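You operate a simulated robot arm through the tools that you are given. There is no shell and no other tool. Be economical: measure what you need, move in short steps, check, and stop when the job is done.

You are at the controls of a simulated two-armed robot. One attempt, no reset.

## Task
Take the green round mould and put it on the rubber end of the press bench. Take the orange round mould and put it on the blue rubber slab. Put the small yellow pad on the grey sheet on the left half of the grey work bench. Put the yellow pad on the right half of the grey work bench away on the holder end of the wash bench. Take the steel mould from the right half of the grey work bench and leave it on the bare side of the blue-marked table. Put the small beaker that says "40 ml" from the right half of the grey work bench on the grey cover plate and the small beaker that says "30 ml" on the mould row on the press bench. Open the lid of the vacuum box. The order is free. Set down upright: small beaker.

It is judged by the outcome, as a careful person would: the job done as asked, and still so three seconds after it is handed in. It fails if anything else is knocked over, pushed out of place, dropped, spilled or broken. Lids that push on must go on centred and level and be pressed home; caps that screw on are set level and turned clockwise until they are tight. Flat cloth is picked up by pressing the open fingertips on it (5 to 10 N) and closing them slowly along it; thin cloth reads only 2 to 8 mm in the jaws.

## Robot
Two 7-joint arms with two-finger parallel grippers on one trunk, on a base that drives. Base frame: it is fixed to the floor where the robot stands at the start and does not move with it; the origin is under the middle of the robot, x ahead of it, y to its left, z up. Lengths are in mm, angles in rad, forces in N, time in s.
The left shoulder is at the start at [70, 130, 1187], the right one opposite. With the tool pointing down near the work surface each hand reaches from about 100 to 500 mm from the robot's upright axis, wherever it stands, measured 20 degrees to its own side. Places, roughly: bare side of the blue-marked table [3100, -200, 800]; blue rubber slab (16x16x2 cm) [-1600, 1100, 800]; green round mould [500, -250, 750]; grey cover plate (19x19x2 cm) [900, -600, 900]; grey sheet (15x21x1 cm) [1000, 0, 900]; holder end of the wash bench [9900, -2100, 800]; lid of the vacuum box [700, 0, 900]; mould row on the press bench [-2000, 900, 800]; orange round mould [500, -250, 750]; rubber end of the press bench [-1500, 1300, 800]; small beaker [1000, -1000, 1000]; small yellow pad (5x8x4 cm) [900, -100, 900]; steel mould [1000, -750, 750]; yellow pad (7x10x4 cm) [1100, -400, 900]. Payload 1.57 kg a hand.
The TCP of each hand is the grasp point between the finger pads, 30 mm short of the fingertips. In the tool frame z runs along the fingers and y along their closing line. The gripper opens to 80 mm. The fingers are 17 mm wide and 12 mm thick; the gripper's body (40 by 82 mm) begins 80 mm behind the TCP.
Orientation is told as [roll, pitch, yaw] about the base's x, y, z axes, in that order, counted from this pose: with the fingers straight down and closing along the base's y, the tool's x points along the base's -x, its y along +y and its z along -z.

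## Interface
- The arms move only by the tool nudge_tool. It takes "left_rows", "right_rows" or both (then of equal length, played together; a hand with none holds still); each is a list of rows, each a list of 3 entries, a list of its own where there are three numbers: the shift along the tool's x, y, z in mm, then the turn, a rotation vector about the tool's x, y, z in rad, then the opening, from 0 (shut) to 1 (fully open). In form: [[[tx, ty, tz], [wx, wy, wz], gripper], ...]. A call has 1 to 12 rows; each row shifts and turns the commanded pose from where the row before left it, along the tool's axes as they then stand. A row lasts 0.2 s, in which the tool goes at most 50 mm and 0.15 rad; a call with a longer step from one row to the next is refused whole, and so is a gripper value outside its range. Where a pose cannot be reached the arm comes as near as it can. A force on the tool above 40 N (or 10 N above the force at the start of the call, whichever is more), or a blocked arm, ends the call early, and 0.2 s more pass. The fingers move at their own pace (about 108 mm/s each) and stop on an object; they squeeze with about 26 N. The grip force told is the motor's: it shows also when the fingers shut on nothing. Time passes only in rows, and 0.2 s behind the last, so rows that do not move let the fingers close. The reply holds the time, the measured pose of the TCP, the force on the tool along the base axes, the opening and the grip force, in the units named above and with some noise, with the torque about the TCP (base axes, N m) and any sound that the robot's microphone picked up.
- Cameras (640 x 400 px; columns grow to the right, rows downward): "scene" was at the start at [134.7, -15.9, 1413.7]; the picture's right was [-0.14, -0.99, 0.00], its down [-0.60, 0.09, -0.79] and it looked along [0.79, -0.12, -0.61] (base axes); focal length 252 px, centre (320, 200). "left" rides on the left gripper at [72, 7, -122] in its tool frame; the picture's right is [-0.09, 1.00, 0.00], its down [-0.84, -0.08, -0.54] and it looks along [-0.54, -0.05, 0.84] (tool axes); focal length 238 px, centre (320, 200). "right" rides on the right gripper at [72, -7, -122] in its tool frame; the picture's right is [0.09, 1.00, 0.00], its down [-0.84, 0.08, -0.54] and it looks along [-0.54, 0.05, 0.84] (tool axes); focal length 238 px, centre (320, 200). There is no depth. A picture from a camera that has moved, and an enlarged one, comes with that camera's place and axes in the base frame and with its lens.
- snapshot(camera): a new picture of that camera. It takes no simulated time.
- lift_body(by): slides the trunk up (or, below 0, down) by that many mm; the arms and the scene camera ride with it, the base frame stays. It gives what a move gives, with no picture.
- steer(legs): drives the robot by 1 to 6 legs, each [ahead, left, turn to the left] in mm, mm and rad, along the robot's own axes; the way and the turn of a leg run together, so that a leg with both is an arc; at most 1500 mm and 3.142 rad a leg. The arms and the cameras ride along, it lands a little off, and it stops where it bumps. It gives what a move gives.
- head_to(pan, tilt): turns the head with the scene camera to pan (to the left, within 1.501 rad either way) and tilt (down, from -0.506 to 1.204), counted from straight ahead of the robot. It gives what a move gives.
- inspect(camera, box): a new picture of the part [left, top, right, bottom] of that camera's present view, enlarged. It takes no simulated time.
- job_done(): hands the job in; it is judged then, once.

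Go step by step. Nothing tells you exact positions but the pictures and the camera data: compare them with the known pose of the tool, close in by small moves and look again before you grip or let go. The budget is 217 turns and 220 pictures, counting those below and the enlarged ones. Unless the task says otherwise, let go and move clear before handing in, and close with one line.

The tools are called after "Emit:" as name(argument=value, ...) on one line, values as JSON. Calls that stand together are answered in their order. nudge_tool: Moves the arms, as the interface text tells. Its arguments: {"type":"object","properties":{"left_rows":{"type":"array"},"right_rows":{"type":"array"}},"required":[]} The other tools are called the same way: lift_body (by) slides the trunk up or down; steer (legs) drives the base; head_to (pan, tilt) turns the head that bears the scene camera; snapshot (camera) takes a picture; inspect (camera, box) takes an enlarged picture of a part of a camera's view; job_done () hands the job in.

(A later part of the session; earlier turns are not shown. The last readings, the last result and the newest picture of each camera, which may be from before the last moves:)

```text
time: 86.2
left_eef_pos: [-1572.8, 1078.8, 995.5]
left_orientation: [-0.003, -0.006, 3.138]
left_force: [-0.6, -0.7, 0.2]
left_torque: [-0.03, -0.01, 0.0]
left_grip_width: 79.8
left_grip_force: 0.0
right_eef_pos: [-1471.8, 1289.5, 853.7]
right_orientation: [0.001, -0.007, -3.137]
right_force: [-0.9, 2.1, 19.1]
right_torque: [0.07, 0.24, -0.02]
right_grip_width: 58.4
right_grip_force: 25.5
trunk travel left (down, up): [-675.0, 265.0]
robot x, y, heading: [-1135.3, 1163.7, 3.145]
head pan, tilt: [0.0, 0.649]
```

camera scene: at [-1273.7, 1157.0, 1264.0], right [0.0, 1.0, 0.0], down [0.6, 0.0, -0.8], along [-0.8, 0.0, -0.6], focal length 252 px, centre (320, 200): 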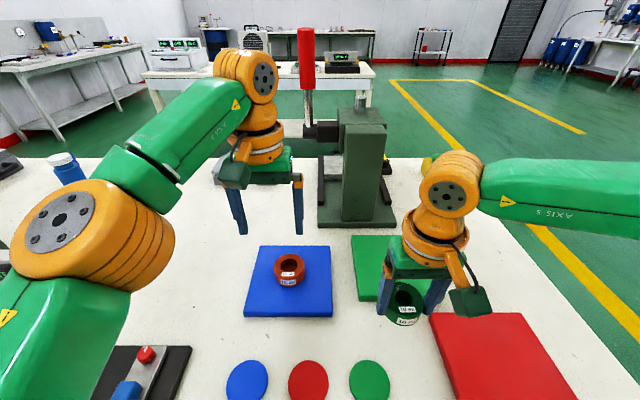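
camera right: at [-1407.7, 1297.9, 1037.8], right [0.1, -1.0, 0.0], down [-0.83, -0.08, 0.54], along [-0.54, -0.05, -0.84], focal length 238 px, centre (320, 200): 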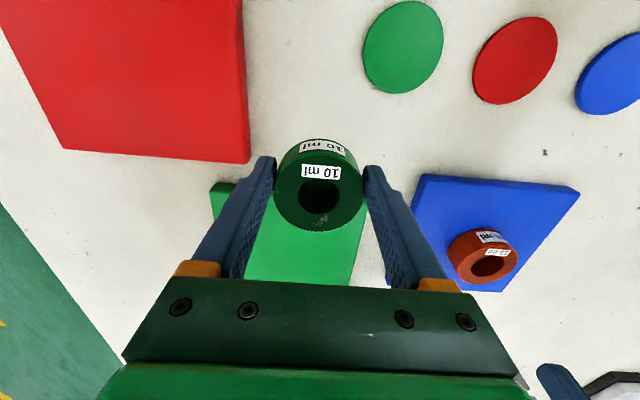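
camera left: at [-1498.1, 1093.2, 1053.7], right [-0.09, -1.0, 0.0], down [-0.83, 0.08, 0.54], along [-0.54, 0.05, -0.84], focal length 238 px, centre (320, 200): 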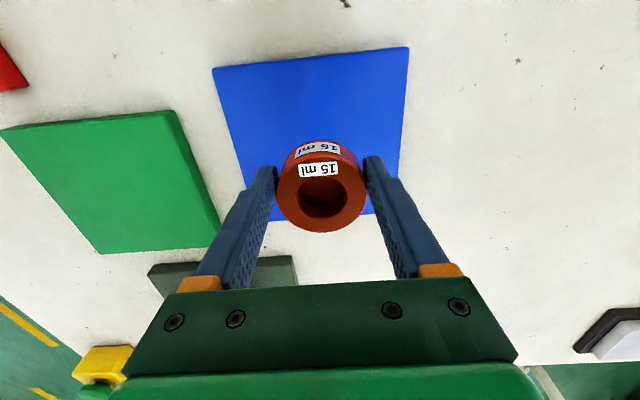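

Seated. Release and lift, then view the mould row area.

Emit:
nudge_tool(right_rows=[[[0, 0, -1], [0, 0, 0], 0.5], [[0, 0, 0], [0, 0, 0], 0.92], [[0, 0, 0], [0, 0, 0], 0.92], [[0, 0, -20], [0, 0, 0], 0.92], [[0, 0, -40], [0, 0, 0], 0.92], [[0, 0, -45], [0, 0, 0], 1], [[0, 0, -45], [0, 0, 0], 1], [[0, -20, 0], [0, 0, 0], 1], [[0, -40, 0], [0, 0, 0], 1]])

Emit:
head_to(pan=0.35, tilt=0.55)

Emit:
snapshot(camera="scene")

Emit:
snapshot(camera="right")

Emit:
snapshot(camera="left")

```text
time: 88.2
left_eef_pos: [-1573.4, 1080.2, 994.3]
left_orientation: [0.001, -0.003, 3.14]
left_force: [-0.5, 0.1, -0.1]
left_torque: [0.02, -0.02, 0.01]
left_grip_width: 79.8
left_grip_force: 0.0
right_eef_pos: [-1473.5, 1351.4, 1002.9]
right_orientation: [0.005, -0.003, -3.136]
right_force: [0.5, -0.5, 0.0]
right_torque: [-0.02, 0.0, 0.02]
right_grip_width: 80.2
right_grip_force: 0.1
trunk travel left (down, up): [-675.0, 265.0]
robot x, y, heading: [-1134.6, 1157.7, 3.138]
head pan, tilt: [0.0, 0.649]
```

```text
time: 89.0
left_eef_pos: [-1574.9, 1080.3, 993.3]
left_orientation: [-0.001, -0.004, 3.14]
left_force: [1.3, -0.1, 0.5]
left_torque: [0.0, -0.04, 0.01]
left_grip_width: 79.9
left_grip_force: 0.1
right_eef_pos: [-1474.2, 1349.3, 1002.4]
right_orientation: [0.003, -0.002, -3.138]
right_force: [0.6, -0.1, -0.8]
right_torque: [0.01, -0.02, -0.01]
right_grip_width: 79.8
right_grip_force: 0.1
trunk travel left (down, up): [-675.0, 265.0]
robot x, y, heading: [-1134.0, 1160.9, 3.138]
head pan, tilt: [0.351, 0.55]
```

```text
159 pictures are left
camera scene: at [-1271.4, 1125.7, 1272.7], right [-0.34, 0.94, 0.0], down [0.49, 0.18, -0.85], along [-0.8, -0.29, -0.52], focal length 252 px, centre (320, 200)
```

scene: 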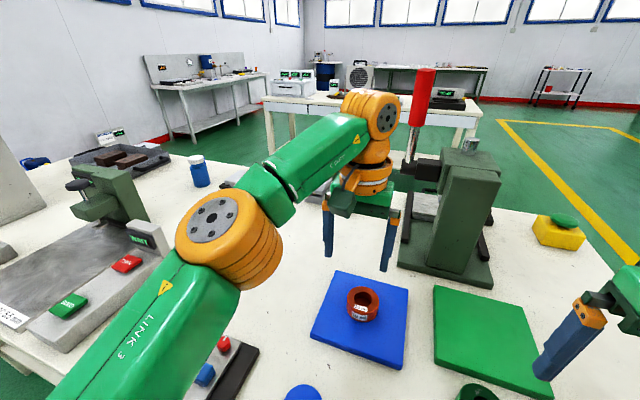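

```text
158 pictures are left
camera right: at [-1402.0, 1357.7, 1123.8], right [0.1, -1.0, 0.0], down [-0.83, -0.08, 0.54], along [-0.54, -0.05, -0.84], focal length 238 px, centre (320, 200)
```

right: 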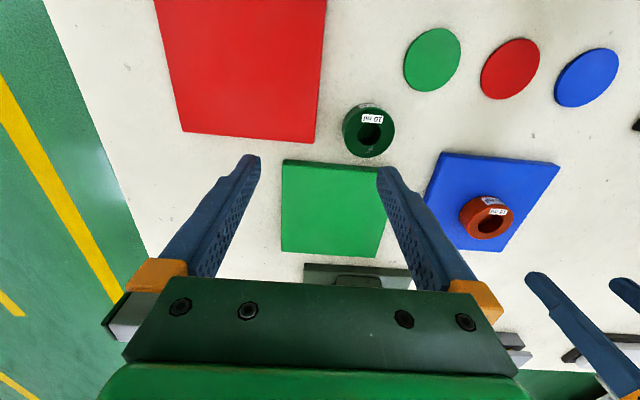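

```text
157 pictures are left
camera left: at [-1501.7, 1073.6, 1114.3], right [-0.09, -1.0, 0.0], down [-0.83, 0.08, 0.54], along [-0.54, 0.05, -0.84], focal length 238 px, centre (320, 200)
```

left: 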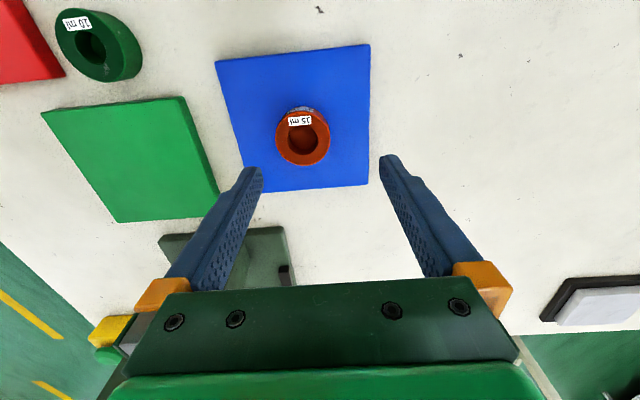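

Both moulds are placed well. Now back off, turn round and find the way round the work bench's left end.

Emit:
steer(legs=[[-650, 0, 0], [0, 0, -3.1]])

Emit:
head_to(pan=0.0, tilt=0.3)

Emit:
snapshot(camera="scene")

```text
time: 99.9
left_eef_pos: [-49.4, 1261.8, 994.2]
left_orientation: [-0.002, -0.004, 0.047]
left_force: [0.4, 0.0, -0.1]
left_torque: [-0.01, 0.01, 0.0]
left_grip_width: 79.8
left_grip_force: 0.1
right_eef_pos: [-136.3, 988.1, 1002.6]
right_orientation: [0.002, -0.003, 0.052]
right_force: [0.4, 0.9, -0.5]
right_torque: [0.0, 0.01, -0.01]
right_grip_width: 80.1
right_grip_force: 0.2
trunk travel left (down, up): [-675.0, 265.0]
robot x, y, heading: [-483.5, 1164.6, 0.05]
head pan, tilt: [0.351, 0.55]
```

```text
time: 100.8
left_eef_pos: [-49.1, 1261.0, 994.6]
left_orientation: [-0.003, -0.003, 0.049]
left_force: [0.9, 0.3, 0.2]
left_torque: [0.0, -0.01, 0.0]
left_grip_width: 80.2
left_grip_force: 0.1
right_eef_pos: [-136.3, 988.6, 1003.0]
right_orientation: [0.002, -0.004, 0.053]
right_force: [-0.4, -0.4, -0.2]
right_torque: [-0.03, -0.02, 0.01]
right_grip_width: 80.0
right_grip_force: 0.1
trunk travel left (down, up): [-675.0, 265.0]
robot x, y, heading: [-484.4, 1159.8, 0.047]
head pan, tilt: [0.0, 0.3]
```

```text
156 pictures are left
camera scene: at [-341.5, 1164.9, 1295.7], right [0.05, -1.0, 0.0], down [-0.3, -0.01, -0.96], along [0.95, 0.05, -0.3], focal length 252 px, centre (320, 200)
```

scene: 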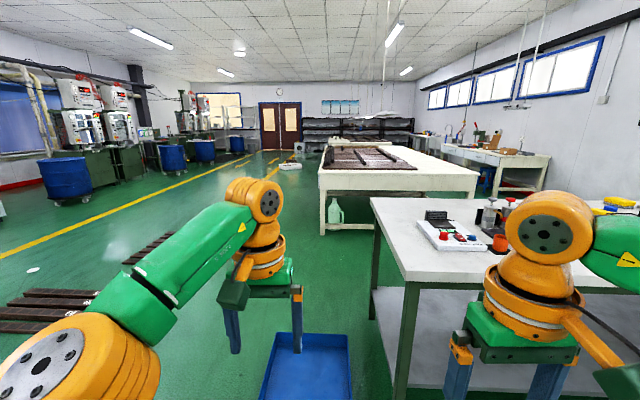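

A blue bin lies on the floor near (700,1250); I'll pass on its left (y≈1850), into the aisle behind the bench.

Emit:
steer(legs=[[0, 0, -0.047], [0, 700, 0], [1500, 0, 0]])

Emit:
head_to(pan=-0.9, tilt=0.4)

Emit:
snapshot(camera="scene")

```text
time: 112.0
left_eef_pos: [1443.5, 1963.9, 994.0]
left_orientation: [-0.002, -0.004, 0.01]
left_force: [0.7, -0.1, -0.7]
left_torque: [-0.02, -0.01, 0.0]
left_grip_width: 79.8
left_grip_force: 0.1
right_eef_pos: [1346.1, 1692.8, 1002.6]
right_orientation: [0.002, -0.004, 0.016]
right_force: [-0.2, 0.1, 0.0]
right_torque: [0.0, -0.02, 0.0]
right_grip_width: 80.1
right_grip_force: 0.1
trunk travel left (down, up): [-675.0, 265.0]
robot x, y, heading: [1004.8, 1879.8, 0.013]
head pan, tilt: [0.0, 0.3]
```

```text
time: 113.2
left_eef_pos: [1444.0, 1962.2, 993.7]
left_orientation: [-0.001, -0.005, 0.012]
left_force: [0.5, 0.7, -0.7]
left_torque: [0.02, 0.02, 0.01]
left_grip_width: 80.0
left_grip_force: 0.1
right_eef_pos: [1347.6, 1692.8, 1002.4]
right_orientation: [0.0, -0.003, 0.015]
right_force: [-0.4, 0.3, -0.5]
right_torque: [0.02, 0.04, -0.02]
right_grip_width: 80.4
right_grip_force: 0.0
trunk travel left (down, up): [-675.0, 265.0]
robot x, y, heading: [1011.4, 1877.0, 0.014]
head pan, tilt: [-0.901, 0.4]
```

```text
155 pictures are left
camera scene: at [1113.2, 1803.6, 1286.5], right [-0.78, -0.63, 0.0], down [-0.25, 0.3, -0.92], along [0.58, -0.72, -0.39], focal length 252 px, centre (320, 200)
```

scene: 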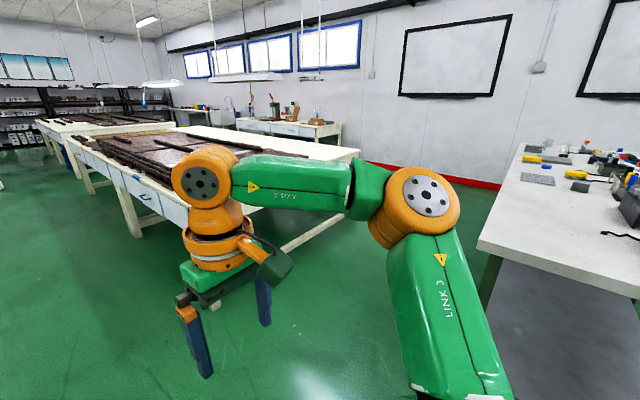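

Aisle is clear (bench edge x≈1149, table x≥2200). Go to (1660, −60) facing the bench's back.

Emit:
steer(legs=[[640, 0, 0], [0, 0, -1.584], [1000, 0, 0], [930, 0, 0], [0, 0, -1.57]])

Emit:
head_to(pan=0.0, tilt=0.6)

Emit:
snapshot(camera="scene")

Emit:
head_to(pan=0.8, tilt=0.5)

Emit:
snapshot(camera="scene")

```text
time: 133.7
left_eef_pos: [1221.5, -125.8, 994.6]
left_orientation: [-0.002, -0.002, -3.133]
left_force: [0.2, 0.3, 0.4]
left_torque: [0.0, 0.01, 0.07]
left_grip_width: 79.9
left_grip_force: 0.1
right_eef_pos: [1320.3, 144.5, 1002.8]
right_orientation: [0.002, -0.003, -3.127]
right_force: [0.2, 0.3, 0.2]
right_torque: [-0.03, 0.0, 0.03]
right_grip_width: 79.9
right_grip_force: 0.1
trunk travel left (down, up): [-675.0, 265.0]
robot x, y, heading: [1659.5, -41.9, -3.131]
head pan, tilt: [-0.901, 0.4]
```

```text
time: 134.9
left_eef_pos: [1223.1, -125.8, 993.2]
left_orientation: [-0.002, -0.005, -3.134]
left_force: [-0.2, -0.6, -0.7]
left_torque: [-0.02, 0.02, 0.04]
left_grip_width: 80.1
left_grip_force: 0.0
right_eef_pos: [1319.9, 144.9, 1003.3]
right_orientation: [0.002, -0.002, -3.126]
right_force: [0.4, -0.3, -0.2]
right_torque: [-0.01, -0.03, 0.01]
right_grip_width: 80.1
right_grip_force: 0.0
trunk travel left (down, up): [-675.0, 265.0]
robot x, y, heading: [1658.9, -40.9, -3.13]
head pan, tilt: [0.0, 0.6]
```

```text
154 pictures are left
camera scene: at [1520.4, -45.3, 1268.2], right [-0.01, 1.0, 0.0], down [0.56, 0.01, -0.83], along [-0.83, -0.01, -0.56], focal length 252 px, centre (320, 200)
```

scene: 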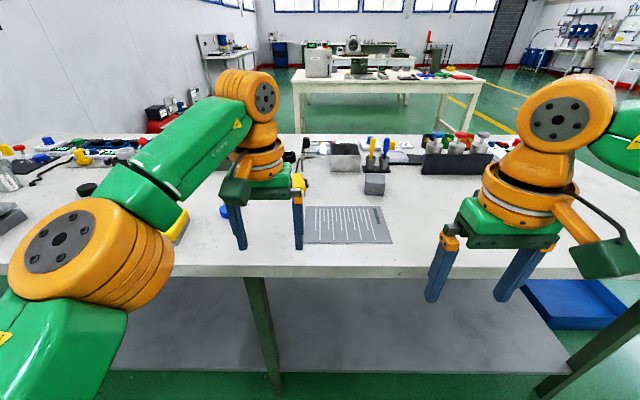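

```text
time: 136.0
left_eef_pos: [1221.8, -125.9, 994.8]
left_orientation: [-0.002, -0.005, -3.133]
left_force: [0.6, -0.3, -0.6]
left_torque: [0.02, 0.02, -0.02]
left_grip_width: 80.1
left_grip_force: 0.2
right_eef_pos: [1319.1, 145.8, 1002.7]
right_orientation: [0.002, -0.003, -3.127]
right_force: [-0.1, 0.2, -0.4]
right_torque: [0.03, 0.02, 0.03]
right_grip_width: 80.1
right_grip_force: 0.0
trunk travel left (down, up): [-675.0, 265.0]
robot x, y, heading: [1659.6, -41.5, -3.129]
head pan, tilt: [0.799, 0.499]
```

```text
153 pictures are left
camera scene: at [1545.9, -110.3, 1277.3], right [-0.72, 0.69, 0.0], down [0.33, 0.35, -0.88], along [-0.61, -0.64, -0.48], focal length 252 px, centre (320, 200)
```

scene: 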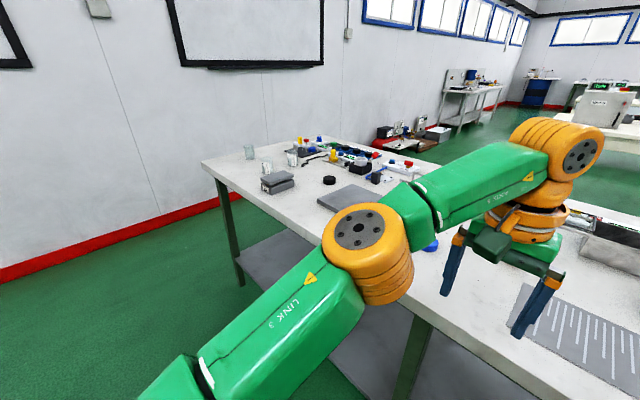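

Sheet ≈(1009,26), small yellow pad ≈(864,−121). Drive up to the bench's back edge.

Emit:
steer(legs=[[250, 0, 0], [110, 0, 0]])

Emit:
head_to(pan=0.2, tilt=0.8)

Emit:
snapshot(camera="left")

Emit:
snapshot(camera="scene")

```text
time: 138.6
left_eef_pos: [864.6, -126.4, 995.4]
left_orientation: [-0.003, -0.005, -3.136]
left_force: [0.0, 0.0, 0.0]
left_torque: [0.02, -0.02, -0.01]
left_grip_width: 80.0
left_grip_force: 0.1
right_eef_pos: [963.2, 144.5, 1003.1]
right_orientation: [0.001, -0.005, -3.13]
right_force: [-0.7, -0.9, -0.8]
right_torque: [-0.02, 0.01, 0.02]
right_grip_width: 80.0
right_grip_force: 0.0
trunk travel left (down, up): [-675.0, 265.0]
robot x, y, heading: [1302.6, -43.1, -3.135]
head pan, tilt: [0.799, 0.499]
```

```text
time: 139.6
left_eef_pos: [863.8, -126.3, 994.0]
left_orientation: [-0.004, -0.002, -3.135]
left_force: [0.3, -0.2, 0.7]
left_torque: [-0.01, -0.01, 0.02]
left_grip_width: 80.3
left_grip_force: 0.0
right_eef_pos: [961.1, 143.0, 1002.7]
right_orientation: [0.002, -0.002, -3.131]
right_force: [0.0, -0.2, 0.7]
right_torque: [-0.04, 0.0, -0.03]
right_grip_width: 80.0
right_grip_force: 0.0
trunk travel left (down, up): [-675.0, 265.0]
robot x, y, heading: [1298.7, -45.9, -3.131]
head pan, tilt: [0.201, 0.799]
```

```text
152 pictures are left
camera left: at [936.0, -132.1, 1114.4], right [-0.09, -1.0, 0.0], down [-0.84, 0.07, 0.55], along [-0.54, 0.05, -0.84], focal length 238 px, centre (320, 200)
```

left: 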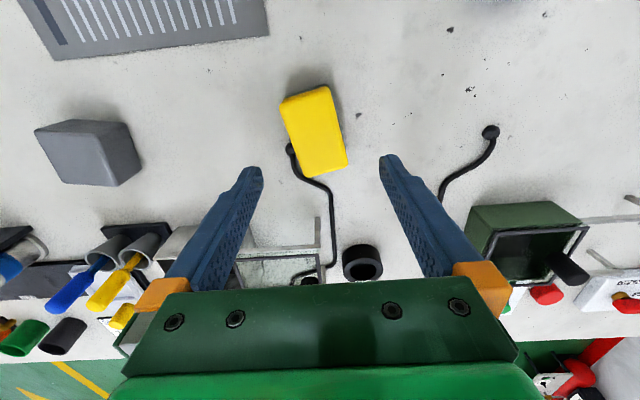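

```text
151 pictures are left
camera scene: at [1171.2, -63.9, 1251.4], right [-0.21, 0.98, 0.0], down [0.7, 0.15, -0.7], along [-0.68, -0.14, -0.72], focal length 252 px, centre (320, 200)
```

scene: 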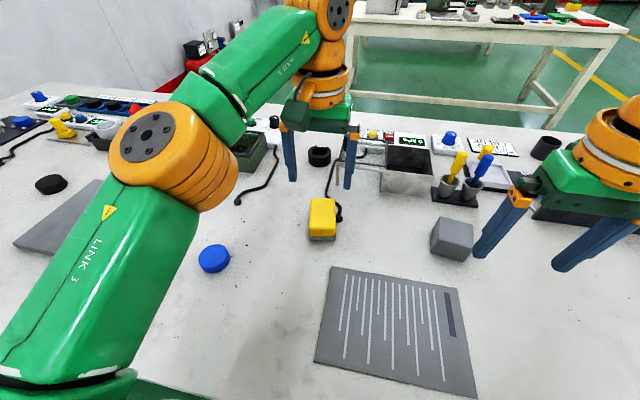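

Pad top ≈(869,−121,890), long axis turned ~0.2 rad. Rotate the left gripper to match and descend part way.

Emit:
nudge_tool(left_rows=[[[5, -5, 20], [0, 0, -0.1], 1], [[0, 0, 25], [0, 0, -0.1], 1], [[0, 0, 25], [0, 0, 0], 1], [[0, 0, 0], [0, 0, 0], 1]])

Emit:
snapshot(camera="left")

```text
time: 140.6
left_eef_pos: [867.1, -122.7, 923.4]
left_orientation: [-0.001, -0.003, -2.936]
left_force: [0.6, -0.2, -0.1]
left_torque: [-0.02, -0.01, -0.01]
left_grip_width: 80.0
left_grip_force: 0.1
right_eef_pos: [961.5, 143.2, 1003.3]
right_orientation: [0.004, -0.004, -3.13]
right_force: [0.2, 0.0, 0.8]
right_torque: [-0.02, 0.03, 0.02]
right_grip_width: 80.2
right_grip_force: 0.0
trunk travel left (down, up): [-675.0, 265.0]
robot x, y, heading: [1304.4, -40.7, -3.136]
head pan, tilt: [0.201, 0.799]
```

```text
150 pictures are left
camera left: at [940.2, -113.0, 1043.8], right [0.11, -0.99, 0.0], down [-0.83, -0.1, 0.55], along [-0.54, -0.06, -0.84], focal length 238 px, centre (320, 200)
```

left: 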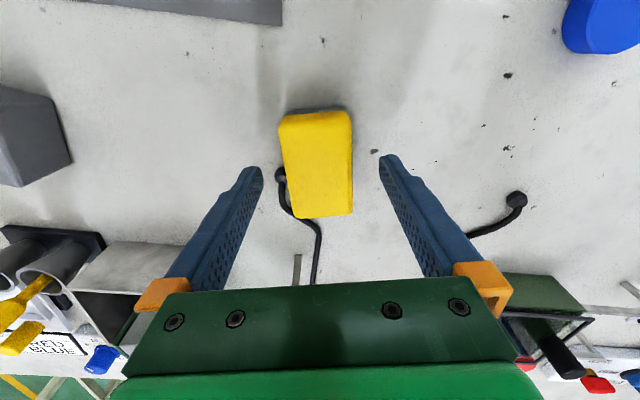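

Well aligned; a cable end lies near (841,−92), so I'll grip slightly toward +x to clear it.

Emit:
nudge_tool(left_rows=[[[9, 0, 15], [0, 0, 0], 1], [[0, 0, 15], [0, 0, 0], 1], [[0, 0, 7], [0, 0, 0], 1], [[0, 0, 0], [0, 0, 0], 0.4], [[0, 0, 0], [0, 0, 0], 0.4], [[0, 0, 0], [0, 0, 0], 0.4]])

Emit:
snapshot(camera="left")

```text
time: 142.0
left_eef_pos: [876.4, -119.5, 886.1]
left_orientation: [-0.002, -0.004, -2.936]
left_force: [-0.2, 0.1, 0.3]
left_torque: [-0.02, 0.07, -0.02]
left_grip_width: 49.5
left_grip_force: 26.2
right_eef_pos: [961.8, 143.5, 1002.0]
right_orientation: [0.002, -0.003, -3.133]
right_force: [0.2, 0.6, -0.3]
right_torque: [0.02, -0.01, 0.01]
right_grip_width: 80.0
right_grip_force: 0.1
trunk travel left (down, up): [-675.0, 265.0]
robot x, y, heading: [1299.5, -42.4, -3.129]
head pan, tilt: [0.201, 0.799]
```

```text
149 pictures are left
camera left: at [948.9, -110.6, 1007.2], right [0.11, -0.99, 0.0], down [-0.83, -0.1, 0.55], along [-0.54, -0.06, -0.84], focal length 238 px, centre (320, 200)
```

left: 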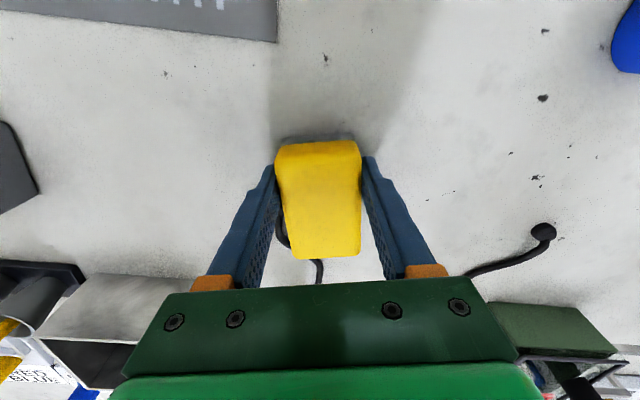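

Pad held. Lift, shift the robot +y by 140 mm, and pull the hand back over the sheet.

Emit:
nudge_tool(left_rows=[[[0, 0, -25], [0, 0, 0], 0.4], [[0, 0, -40], [0, 0, 0], 0.4], [[30, 0, -20], [0, 0, 0], 0.4], [[45, 0, 0], [0, 0, 0], 0.4], [[45, 0, 0], [0, 0, 0], 0.4], [[22, 0, 0], [0, 0, 0], 0.4]])

Emit:
steer(legs=[[0, -120, 0]])

Emit:
snapshot(camera="left")

Emit:
snapshot(camera="scene")

```text
time: 143.4
left_eef_pos: [1015.8, -90.2, 972.0]
left_orientation: [-0.001, -0.004, -2.935]
left_force: [-0.4, -0.2, -1.1]
left_torque: [0.0, -0.01, 0.01]
left_grip_width: 49.7
left_grip_force: 26.1
right_eef_pos: [962.0, 142.9, 1001.5]
right_orientation: [0.003, -0.003, -3.131]
right_force: [0.2, 0.1, -0.3]
right_torque: [-0.01, 0.01, -0.02]
right_grip_width: 79.9
right_grip_force: 0.1
trunk travel left (down, up): [-675.0, 265.0]
robot x, y, heading: [1302.6, -41.2, -3.134]
head pan, tilt: [0.201, 0.799]
```

```text
time: 144.7
left_eef_pos: [1016.4, 27.2, 971.0]
left_orientation: [-0.002, -0.002, -2.935]
left_force: [0.2, 0.0, -0.2]
left_torque: [-0.01, 0.01, 0.04]
left_grip_width: 49.8
left_grip_force: 26.1
right_eef_pos: [961.4, 260.8, 1003.0]
right_orientation: [0.0, -0.005, -3.131]
right_force: [0.0, -0.1, 0.3]
right_torque: [0.02, -0.01, -0.03]
right_grip_width: 80.1
right_grip_force: 0.1
trunk travel left (down, up): [-675.0, 265.0]
robot x, y, heading: [1298.7, 71.8, -3.136]
head pan, tilt: [0.201, 0.799]
```

```text
148 pictures are left
camera left: at [1087.5, 35.5, 1092.0], right [0.11, -0.99, 0.0], down [-0.83, -0.1, 0.54], along [-0.54, -0.06, -0.84], focal length 238 px, centre (320, 200)
```

left: 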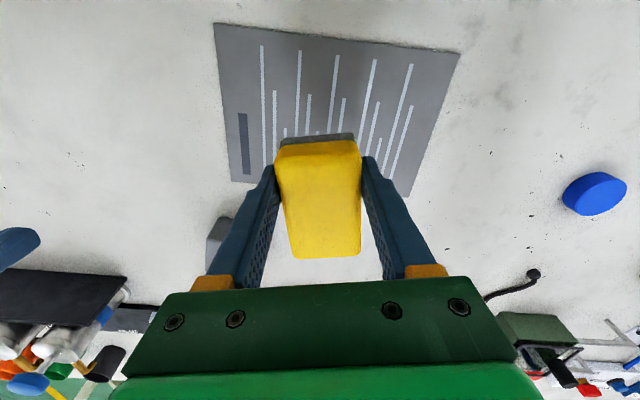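

```text
147 pictures are left
camera scene: at [1170.2, 52.6, 1251.3], right [-0.21, 0.98, 0.0], down [0.7, 0.15, -0.7], along [-0.68, -0.14, -0.72], focal length 252 px, centre (320, 200)
```

scene: 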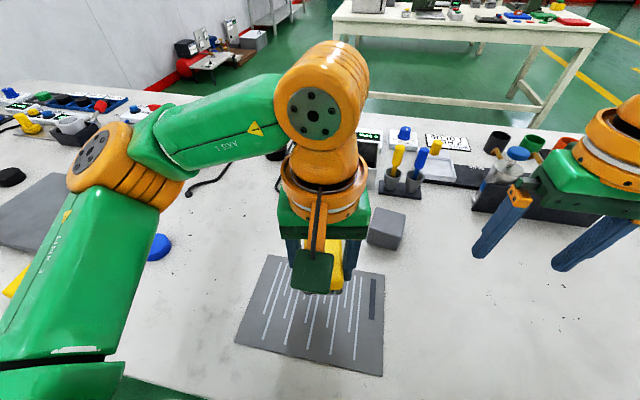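

Sheet spans x 948–1095, y −82…122. Lower the pad at its centre.

Emit:
nudge_tool(left_rows=[[[11, 5, 25], [0, 0, 0], 0.4], [[0, 0, 25], [0, 0, 0], 0.4], [[0, 0, 20], [0, 0, 0], 0.4], [[0, 0, 0], [0, 0, 0], 0.4]])

Emit:
nudge_tool(left_rows=[[[0, 0, 3], [0, 0, 0], 0.4], [[0, 0, 3], [0, 0, 0], 0.4], [[0, 0, 0], [0, 0, 0], 0.4]])

Emit:
nudge_tool(left_rows=[[[0, 0, 2.5], [0, 0, 0], 0.4], [[0, 0, 2.5], [0, 0, 0], 0.4], [[0, 0, 0], [0, 0, 0], 0.4]])

Emit:
snapshot(camera="left")

```text
time: 145.7
left_eef_pos: [1027.1, 24.8, 901.7]
left_orientation: [-0.003, -0.004, -2.938]
left_force: [-0.4, 0.0, -0.2]
left_torque: [-0.02, -0.01, -0.01]
left_grip_width: 49.6
left_grip_force: 25.7
right_eef_pos: [961.7, 262.6, 1003.2]
right_orientation: [0.003, -0.003, -3.131]
right_force: [-0.4, 0.4, 0.1]
right_torque: [0.03, 0.01, 0.0]
right_grip_width: 79.9
right_grip_force: 0.1
trunk travel left (down, up): [-675.0, 265.0]
robot x, y, heading: [1302.8, 71.3, -3.133]
head pan, tilt: [0.201, 0.799]
```

```text
time: 146.4
left_eef_pos: [1026.1, 25.8, 895.4]
left_orientation: [-0.003, -0.003, -2.938]
left_force: [-0.4, 0.7, -0.8]
left_torque: [-0.01, 0.0, -0.01]
left_grip_width: 49.5
left_grip_force: 25.4
right_eef_pos: [960.6, 262.3, 1001.9]
right_orientation: [0.0, -0.004, -3.132]
right_force: [0.2, -0.4, 0.0]
right_torque: [-0.01, 0.0, -0.01]
right_grip_width: 80.0
right_grip_force: 0.0
trunk travel left (down, up): [-675.0, 265.0]
robot x, y, heading: [1299.3, 76.2, -3.137]
head pan, tilt: [0.201, 0.799]
```

```text
time: 147.2
left_eef_pos: [1026.0, 26.3, 890.5]
left_orientation: [-0.001, -0.003, -2.935]
left_force: [-0.1, 0.2, -0.6]
left_torque: [0.01, -0.03, 0.0]
left_grip_width: 49.4
left_grip_force: 25.9
right_eef_pos: [960.5, 263.2, 1002.6]
right_orientation: [0.003, -0.005, -3.131]
right_force: [-0.3, -0.2, -0.4]
right_torque: [-0.01, -0.03, -0.01]
right_grip_width: 79.8
right_grip_force: 0.1
trunk travel left (down, up): [-675.0, 265.0]
robot x, y, heading: [1301.8, 77.5, -3.141]
head pan, tilt: [0.201, 0.799]
```

```text
146 pictures are left
camera left: at [1098.9, 34.4, 1010.8], right [0.11, -0.99, 0.0], down [-0.83, -0.1, 0.54], along [-0.54, -0.06, -0.84], focal length 238 px, centre (320, 200)
```

left: 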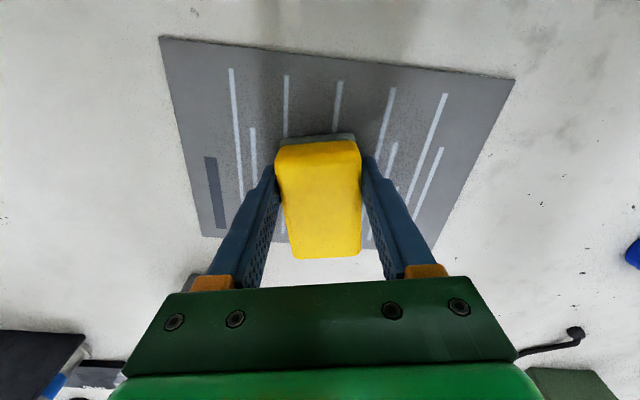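

Emit:
nudge_tool(left_rows=[[[0, 0, 2.5], [0, 0, 0], 0.4], [[0, 0, 2], [0, 0, 0], 0.4], [[0, 0, 0], [0, 0, 0], 0.4]])

```text
time: 148.1
left_eef_pos: [1028.4, 25.6, 888.3]
left_orientation: [-0.004, -0.01, -2.932]
left_force: [-2.0, -0.7, 26.3]
left_torque: [-0.26, -0.44, -0.04]
left_grip_width: 49.6
left_grip_force: 26.0
right_eef_pos: [962.6, 261.9, 1003.0]
right_orientation: [0.003, -0.006, -3.131]
right_force: [-0.2, 0.0, 0.4]
right_torque: [0.0, 0.0, 0.02]
right_grip_width: 80.2
right_grip_force: 0.1
trunk travel left (down, up): [-675.0, 265.0]
robot x, y, heading: [1300.3, 77.2, -3.135]
head pan, tilt: [0.201, 0.799]
stopped in row 3 (left hand): the force on the tool passed its limit at 42 N (the readings are from after the stop); the commanded pose is now the measured one
```

Seated (contact at z≈888). Release, lift and verify.

Emit:
nudge_tool(left_rows=[[[0, 0, -1], [0, 0, 0], 0.4], [[0, 0, 0], [0, 0, 0], 1], [[0, 0, 0], [0, 0, 0], 1], [[0, 0, -20], [0, 0, 0], 1], [[0, 0, -40], [0, 0, 0], 1], [[0, 0, -45], [0, 0, 0], 1], [[0, 0, 0], [0, 0, 0], 1]])

Emit:
snapshot(camera="left")

```text
time: 149.7
left_eef_pos: [1025.4, 26.3, 994.0]
left_orientation: [-0.003, -0.006, -2.934]
left_force: [0.5, 0.4, 0.5]
left_torque: [-0.01, -0.02, -0.02]
left_grip_width: 79.8
left_grip_force: 0.0
right_eef_pos: [960.1, 260.3, 1003.0]
right_orientation: [0.002, -0.003, -3.131]
right_force: [-0.2, -0.2, 0.6]
right_torque: [-0.04, 0.0, -0.04]
right_grip_width: 79.8
right_grip_force: 0.0
trunk travel left (down, up): [-675.0, 265.0]
robot x, y, heading: [1298.7, 75.1, -3.135]
head pan, tilt: [0.201, 0.799]
```

```text
145 pictures are left
camera left: at [1098.8, 34.2, 1113.8], right [0.11, -0.99, 0.0], down [-0.83, -0.1, 0.55], along [-0.54, -0.06, -0.84], focal length 238 px, centre (320, 200)
```

left: 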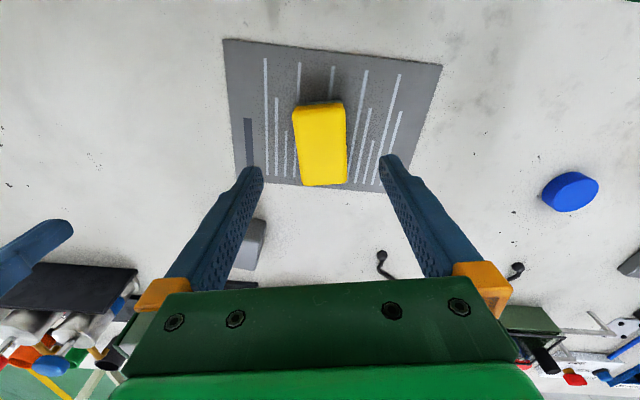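

Small pad is on the sheet. Now back off and move along to the right half (y≈−650) to look.

Emit:
steer(legs=[[-180, 0, 0], [0, 730, 0]])

Emit:
head_to(pan=0.1, tilt=0.6)

Emit:
snapshot(camera="scene")

Emit:
snapshot(camera="left")

Emit:
snapshot(camera="right")

```text
time: 154.8
left_eef_pos: [1210.4, -702.9, 992.9]
left_orientation: [-0.002, -0.007, -2.938]
left_force: [-0.7, -0.5, -0.8]
left_torque: [-0.02, -0.02, 0.03]
left_grip_width: 80.2
left_grip_force: 0.1
right_eef_pos: [1144.9, -467.0, 1002.9]
right_orientation: [0.002, -0.004, -3.134]
right_force: [-0.8, -0.1, -0.9]
right_torque: [-0.03, 0.02, 0.0]
right_grip_width: 79.8
right_grip_force: 0.0
trunk travel left (down, up): [-675.0, 265.0]
robot x, y, heading: [1488.3, -656.0, -3.135]
head pan, tilt: [0.201, 0.799]
```

```text
time: 155.5
left_eef_pos: [1209.6, -705.2, 992.8]
left_orientation: [-0.002, -0.006, -2.937]
left_force: [0.0, 0.6, 0.2]
left_torque: [-0.01, 0.02, -0.02]
left_grip_width: 80.1
left_grip_force: 0.1
right_eef_pos: [1144.5, -468.6, 1002.2]
right_orientation: [0.003, -0.005, -3.133]
right_force: [-0.3, 1.2, -0.1]
right_torque: [0.0, 0.0, 0.0]
right_grip_width: 80.3
right_grip_force: 0.0
trunk travel left (down, up): [-675.0, 265.0]
robot x, y, heading: [1482.4, -655.0, -3.139]
head pan, tilt: [0.099, 0.6]
```

```text
144 pictures are left
camera scene: at [1345.1, -668.8, 1268.2], right [-0.1, 0.99, 0.0], down [0.56, 0.06, -0.82], along [-0.82, -0.09, -0.57], focal length 252 px, centre (320, 200)
```

scene: 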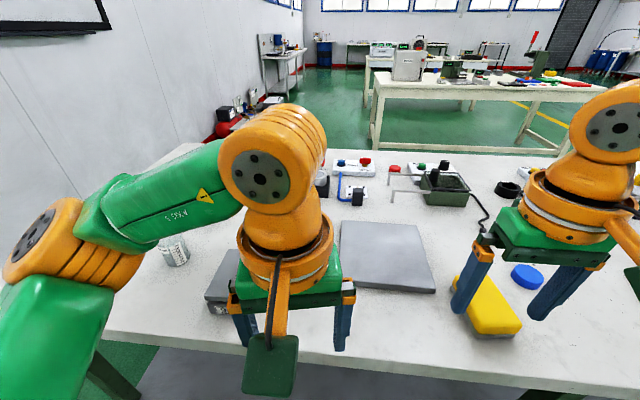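

```text
143 pictures are left
camera left: at [1282.8, -695.9, 1113.5], right [0.11, -0.99, 0.0], down [-0.83, -0.1, 0.55], along [-0.54, -0.06, -0.84], focal length 238 px, centre (320, 200)
```

left: 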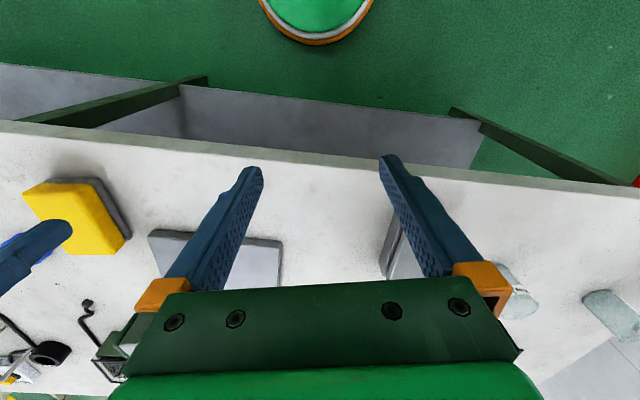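

```text
142 pictures are left
camera right: at [1217.1, -459.2, 1123.9], right [0.1, -0.99, 0.0], down [-0.83, -0.08, 0.55], along [-0.54, -0.06, -0.84], focal length 238 px, centre (320, 200)
```

right: 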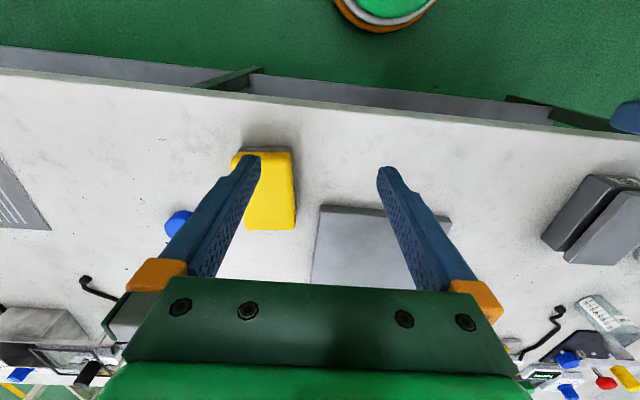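

I see cover plate, steel mould stack and glass beakers further right. Move along to y≈−880 for a better view of the beakers.

Emit:
steer(legs=[[0, 230, 0]])

Emit:
head_to(pan=0.75, tilt=0.75)

Emit:
snapshot(camera="scene")

Emit:
snapshot(camera="left")

Emit:
snapshot(camera="right")

```text
time: 157.3
left_eef_pos: [1212.2, -934.6, 993.7]
left_orientation: [-0.004, -0.008, -2.938]
left_force: [-1.2, 0.4, -0.4]
left_torque: [0.02, -0.02, 0.01]
left_grip_width: 80.2
left_grip_force: 0.0
right_eef_pos: [1146.0, -698.9, 1001.7]
right_orientation: [0.004, -0.003, -3.132]
right_force: [-0.5, 1.1, 0.2]
right_torque: [-0.01, -0.01, 0.04]
right_grip_width: 80.2
right_grip_force: 0.1
trunk travel left (down, up): [-675.0, 265.0]
robot x, y, heading: [1488.9, -885.6, -3.136]
head pan, tilt: [0.099, 0.6]
```

```text
time: 158.3
left_eef_pos: [1210.7, -936.0, 993.6]
left_orientation: [-0.003, -0.006, -2.937]
left_force: [-0.4, -0.7, -0.3]
left_torque: [0.04, 0.01, 0.05]
left_grip_width: 80.0
left_grip_force: 0.0
right_eef_pos: [1145.9, -699.8, 1001.5]
right_orientation: [0.001, -0.003, -3.132]
right_force: [-0.4, 0.2, 0.1]
right_torque: [0.01, 0.0, -0.02]
right_grip_width: 80.1
right_grip_force: 0.1
trunk travel left (down, up): [-675.0, 265.0]
robot x, y, heading: [1485.0, -888.3, -3.138]
head pan, tilt: [0.75, 0.75]
```

```text
141 pictures are left
camera scene: at [1373.9, -947.4, 1255.4], right [-0.69, 0.73, 0.0], down [0.5, 0.47, -0.73], along [-0.53, -0.5, -0.68], focal length 252 px, centre (320, 200)
```

scene: 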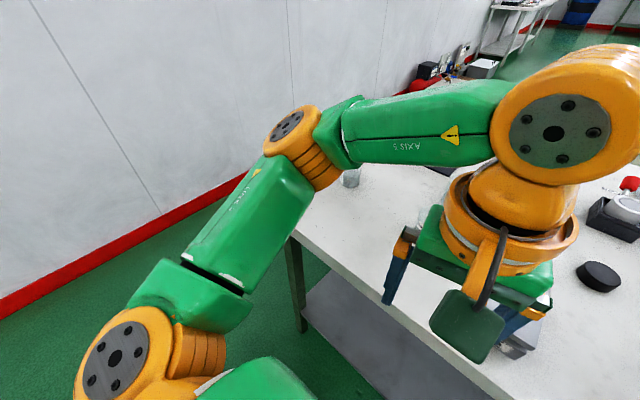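

```text
140 pictures are left
camera left: at [1284.1, -927.1, 1113.5], right [0.11, -0.99, 0.0], down [-0.83, -0.1, 0.55], along [-0.54, -0.06, -0.84], focal length 238 px, centre (320, 200)
```

left: 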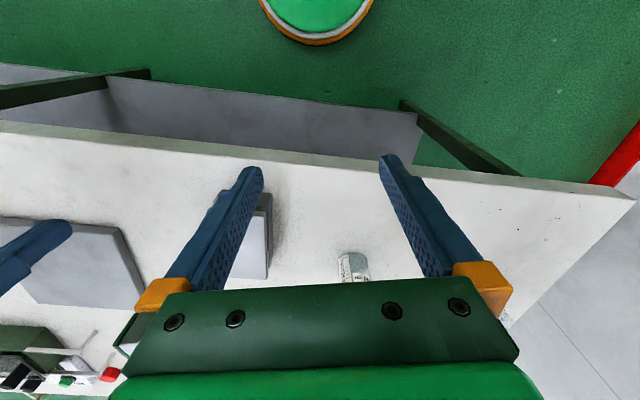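

```text
139 pictures are left
camera right: at [1217.9, -690.5, 1123.8], right [0.1, -0.99, 0.0], down [-0.83, -0.08, 0.55], along [-0.54, -0.06, -0.84], focal length 238 px, centre (320, 200)
```

right: 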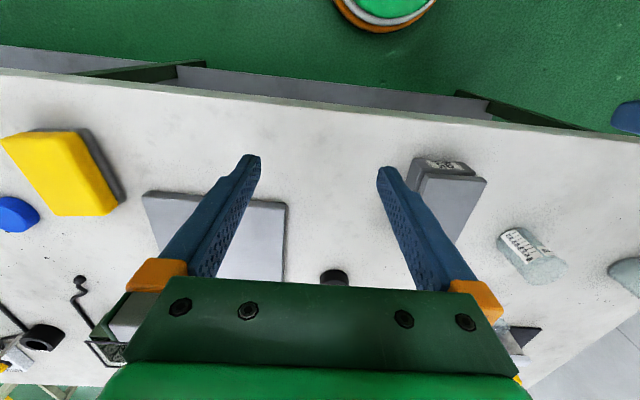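

First beaker ≈(1015,−1008). Move forward 130 and look at the beakers from the left hand.

Emit:
steer(legs=[[130, 0, 0]])

Emit:
nudge_tool(left_rows=[[[0, 20, -10], [0, 0, 0.1], 1], [[30, 30, 0], [0, 0, 0.1], 1], [[0, 40, 0], [0, 0, 0], 1], [[0, 0, 0], [0, 0, 0], 1]])

Emit:
snapshot(camera="left")

Emit:
snapshot(camera="scene")

```text
time: 159.6
left_eef_pos: [1083.0, -937.9, 993.9]
left_orientation: [-0.006, -0.009, -2.932]
left_force: [0.1, 0.6, 0.5]
left_torque: [-0.04, 0.04, 0.02]
left_grip_width: 80.0
left_grip_force: 0.1
right_eef_pos: [1018.5, -699.9, 1003.4]
right_orientation: [0.002, -0.004, -3.128]
right_force: [-0.1, -0.3, 0.2]
right_torque: [0.02, 0.0, -0.01]
right_grip_width: 79.7
right_grip_force: 0.1
trunk travel left (down, up): [-675.0, 265.0]
robot x, y, heading: [1359.0, -891.1, -3.133]
head pan, tilt: [0.75, 0.75]
```

```text
time: 160.6
left_eef_pos: [1119.9, -1023.6, 1001.9]
left_orientation: [-0.001, -0.008, -3.132]
left_force: [0.7, 0.4, 0.4]
left_torque: [-0.01, 0.0, 0.03]
left_grip_width: 80.3
left_grip_force: 0.0
right_eef_pos: [1016.1, -701.8, 1002.2]
right_orientation: [0.004, -0.002, -3.13]
right_force: [-0.3, 0.3, 0.2]
right_torque: [0.01, 0.01, -0.01]
right_grip_width: 79.8
right_grip_force: 0.1
trunk travel left (down, up): [-675.0, 265.0]
robot x, y, heading: [1358.6, -883.2, -3.134]
head pan, tilt: [0.75, 0.75]
```

```text
138 pictures are left
camera left: at [1193.8, -1029.1, 1122.3], right [-0.09, -1.0, 0.0], down [-0.83, 0.07, 0.55], along [-0.55, 0.05, -0.84], focal length 238 px, centre (320, 200)
```

left: 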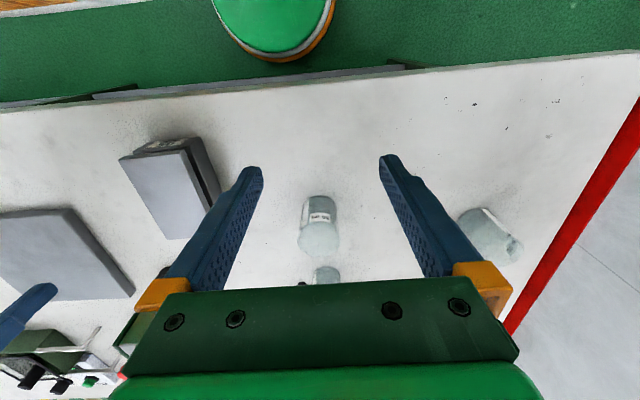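

```text
137 pictures are left
camera scene: at [1244.5, -947.8, 1255.4], right [-0.69, 0.73, 0.0], down [0.5, 0.47, -0.73], along [-0.53, -0.5, -0.68], focal length 252 px, centre (320, 200)
```

scene: 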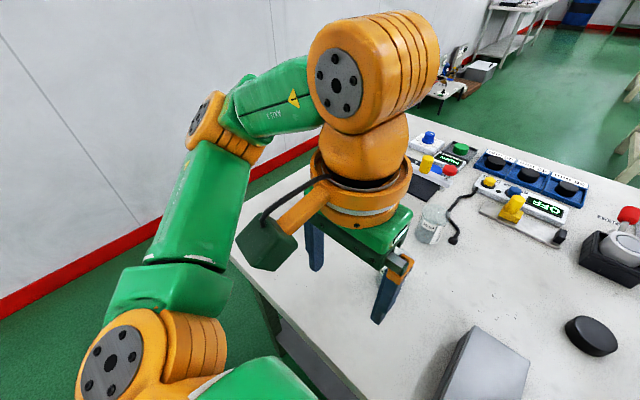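

Three beakers in view; read labels by zooming.

Emit:
inspect(camera="left", box=[270, 170, 370, 290])

Emit:
inspect(camera="left", box=[440, 180, 540, 280])

Emit:
inspect(camera="scene", box=[380, 120, 520, 260])

```text
3.33 times, centred on (320, 230) of left
camera zoom: at [1193.8, -1029.1, 1122.3], right [-0.09, -1.0, 0.0], down [-0.83, 0.07, 0.55], along [-0.55, 0.05, -0.84], focal length 794 px, centre (320, 100)
```

zoom: 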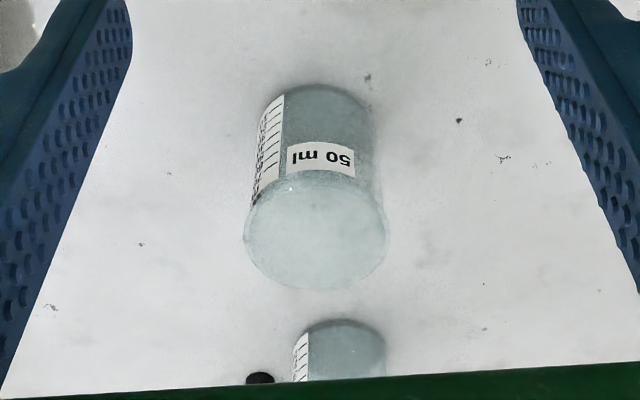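

```text
4.00 times, centred on (490, 230) of left
camera zoom: at [1193.8, -1029.1, 1122.3], right [-0.09, -1.0, 0.0], down [-0.83, 0.07, 0.55], along [-0.55, 0.05, -0.84], focal length 953 px, centre (-360, 80)
```

zoom: 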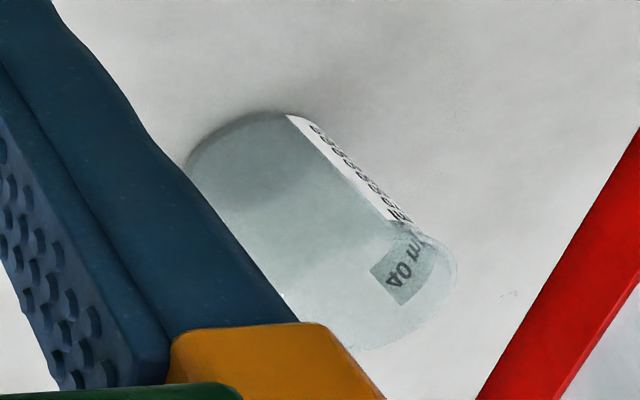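

```text
2.86 times, centred on (450, 190) of scene
camera zoom: at [1244.5, -947.8, 1255.4], right [-0.69, 0.73, 0.0], down [0.5, 0.47, -0.73], along [-0.53, -0.5, -0.68], focal length 720 px, centre (-51, 229)
```

zoom: 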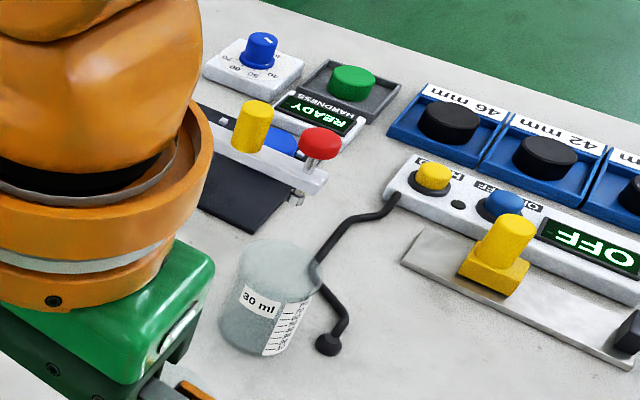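

Labels: 50 ml at (1005,−1011), 40 ml at ≈(963,−1228), 30 ml at ≈(855,−1015). Shift right (−y) by 180 to reach the 40 ml one.

Emit:
steer(legs=[[0, 180, 0]])

Emit:
nudge_tool(left_rows=[[[-30, 10, 0], [0, 0, 0], 1], [[-30, 10, 0], [0, 0, 0], 1], [[0, 0, 0], [0, 0, 0], 1]])

Emit:
snapshot(camera="left")

```text
time: 162.1
left_eef_pos: [1122.0, -1201.4, 1001.9]
left_orientation: [-0.003, -0.008, -3.135]
left_force: [0.9, 0.1, 0.0]
left_torque: [-0.05, 0.0, -0.02]
left_grip_width: 79.8
left_grip_force: 0.1
right_eef_pos: [1017.8, -877.9, 1002.2]
right_orientation: [0.004, -0.003, -3.131]
right_force: [-0.1, 0.6, -0.9]
right_torque: [-0.01, 0.0, 0.01]
right_grip_width: 79.9
right_grip_force: 0.1
trunk travel left (down, up): [-675.0, 265.0]
robot x, y, heading: [1357.8, -1066.3, -3.136]
head pan, tilt: [0.75, 0.75]
```

```text
time: 162.9
left_eef_pos: [1061.9, -1222.8, 1001.8]
left_orientation: [-0.003, -0.006, -3.134]
left_force: [0.0, -0.5, 0.5]
left_torque: [-0.01, 0.01, 0.03]
left_grip_width: 80.1
left_grip_force: 0.0
right_eef_pos: [1016.9, -879.5, 1002.4]
right_orientation: [0.001, -0.004, -3.131]
right_force: [-0.1, -0.2, 0.7]
right_torque: [-0.01, 0.0, -0.01]
right_grip_width: 80.3
right_grip_force: 0.2
trunk travel left (down, up): [-675.0, 265.0]
robot x, y, heading: [1356.3, -1066.8, -3.132]
head pan, tilt: [0.75, 0.75]
```

```text
133 pictures are left
camera left: at [1134.6, -1228.4, 1122.2], right [-0.08, -1.0, 0.0], down [-0.83, 0.07, 0.55], along [-0.55, 0.05, -0.84], focal length 238 px, centre (320, 200)
```

left: 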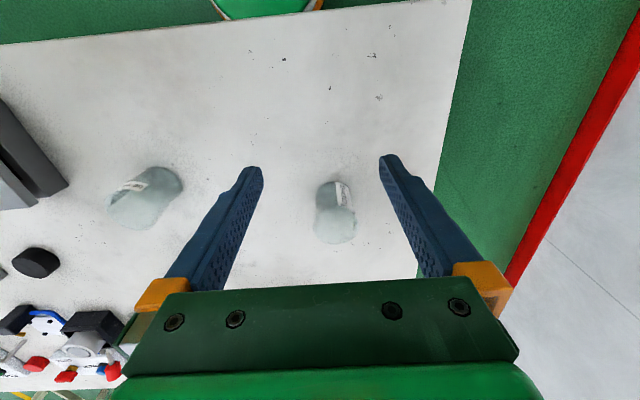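

Emit:
inspect(camera="left", box=[285, 165, 385, 255])

```text
4.44 times, centred on (335, 210) of left
camera zoom: at [1134.6, -1228.4, 1122.2], right [-0.08, -1.0, 0.0], down [-0.83, 0.07, 0.55], along [-0.55, 0.05, -0.84], focal length 1059 px, centre (253, 156)
```

zoom: 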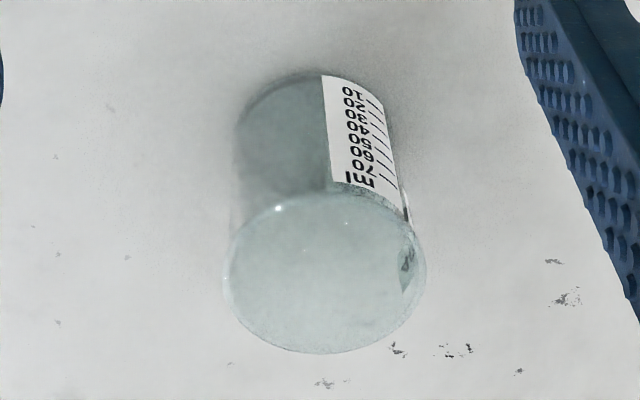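

40 ml beaker at (961,−1231), rim z≈912, Ø≈50. Move over it.

Emit:
nudge_tool(left_rows=[[[-34, 3, 0], [0, 0, 0], 1], [[-34, 3, 0], [0, 0, 0], 1], [[-33, 2, 0], [0, 0, 0], 1], [[0, 0, 30], [0, 0, 0], 1], [[0, 0, 20], [0, 0, 0], 1], [[0, 0, 0], [0, 0, 0], 1]])

Emit:
snapshot(camera="left")

```text
time: 164.3
left_eef_pos: [960.8, -1230.6, 951.8]
left_orientation: [-0.001, -0.007, -3.135]
left_force: [0.3, -0.4, -0.3]
left_torque: [-0.01, 0.01, -0.01]
left_grip_width: 79.9
left_grip_force: 0.1
right_eef_pos: [1017.8, -879.4, 1002.0]
right_orientation: [0.001, -0.004, -3.131]
right_force: [0.4, 0.3, 0.3]
right_torque: [0.0, -0.01, 0.01]
right_grip_width: 79.9
right_grip_force: 0.1
trunk travel left (down, up): [-675.0, 265.0]
robot x, y, heading: [1356.2, -1064.1, -3.135]
head pan, tilt: [0.75, 0.75]
```

```text
131 pictures are left
camera left: at [1033.9, -1236.8, 1072.9], right [-0.09, -1.0, 0.0], down [-0.83, 0.07, 0.55], along [-0.55, 0.05, -0.84], focal length 238 px, centre (320, 200)
```

left: 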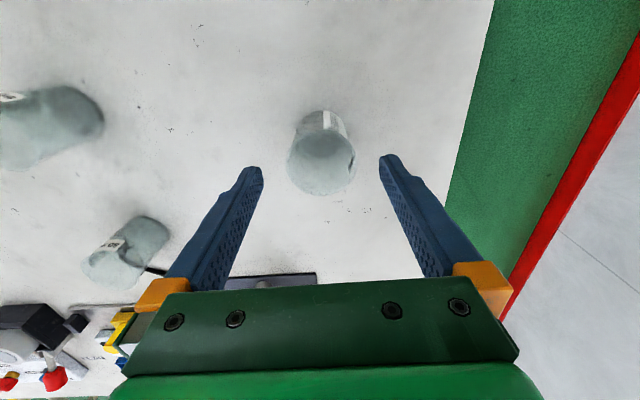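

Aligned. Lower and grip.

Emit:
nudge_tool(left_rows=[[[0, 0, 20], [0, 0, 0], 1], [[0, 0, 20], [0, 0, 0], 1], [[0, 0, 20], [0, 0, 0], 1], [[0, 0, 0], [0, 0, 0], 0.8], [[0, 0, 0], [0, 0, 0], 0.5], [[0, 0, 0], [0, 0, 0], 0.5], [[0, 0, 0], [0, 0, 0], 0.5]])

Emit:
snapshot(camera="left")

```text
time: 165.9
left_eef_pos: [961.1, -1231.3, 892.1]
left_orientation: [-0.003, -0.007, -3.135]
left_force: [-0.7, -0.1, 0.1]
left_torque: [0.01, -0.02, -0.03]
left_grip_width: 50.2
left_grip_force: 26.3
right_eef_pos: [1018.2, -879.7, 1002.3]
right_orientation: [0.001, -0.004, -3.132]
right_force: [0.0, -0.2, 0.3]
right_torque: [-0.02, -0.01, 0.01]
right_grip_width: 80.1
right_grip_force: 0.0
trunk travel left (down, up): [-675.0, 265.0]
robot x, y, heading: [1361.9, -1066.1, -3.134]
head pan, tilt: [0.75, 0.75]
```

```text
130 pictures are left
camera left: at [1033.5, -1236.8, 1013.3], right [-0.09, -1.0, 0.0], down [-0.83, 0.07, 0.55], along [-0.55, 0.05, -0.84], focal length 238 px, centre (320, 200)
```

left: 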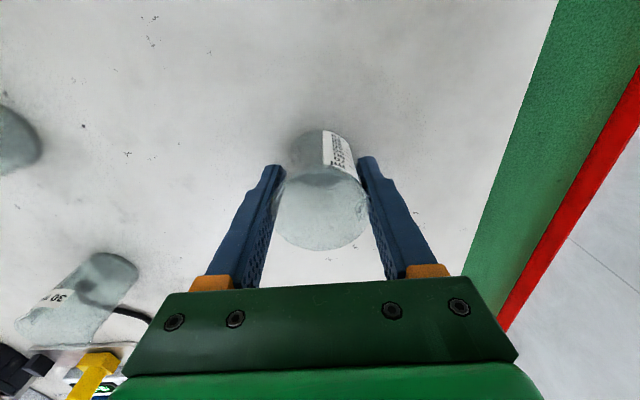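

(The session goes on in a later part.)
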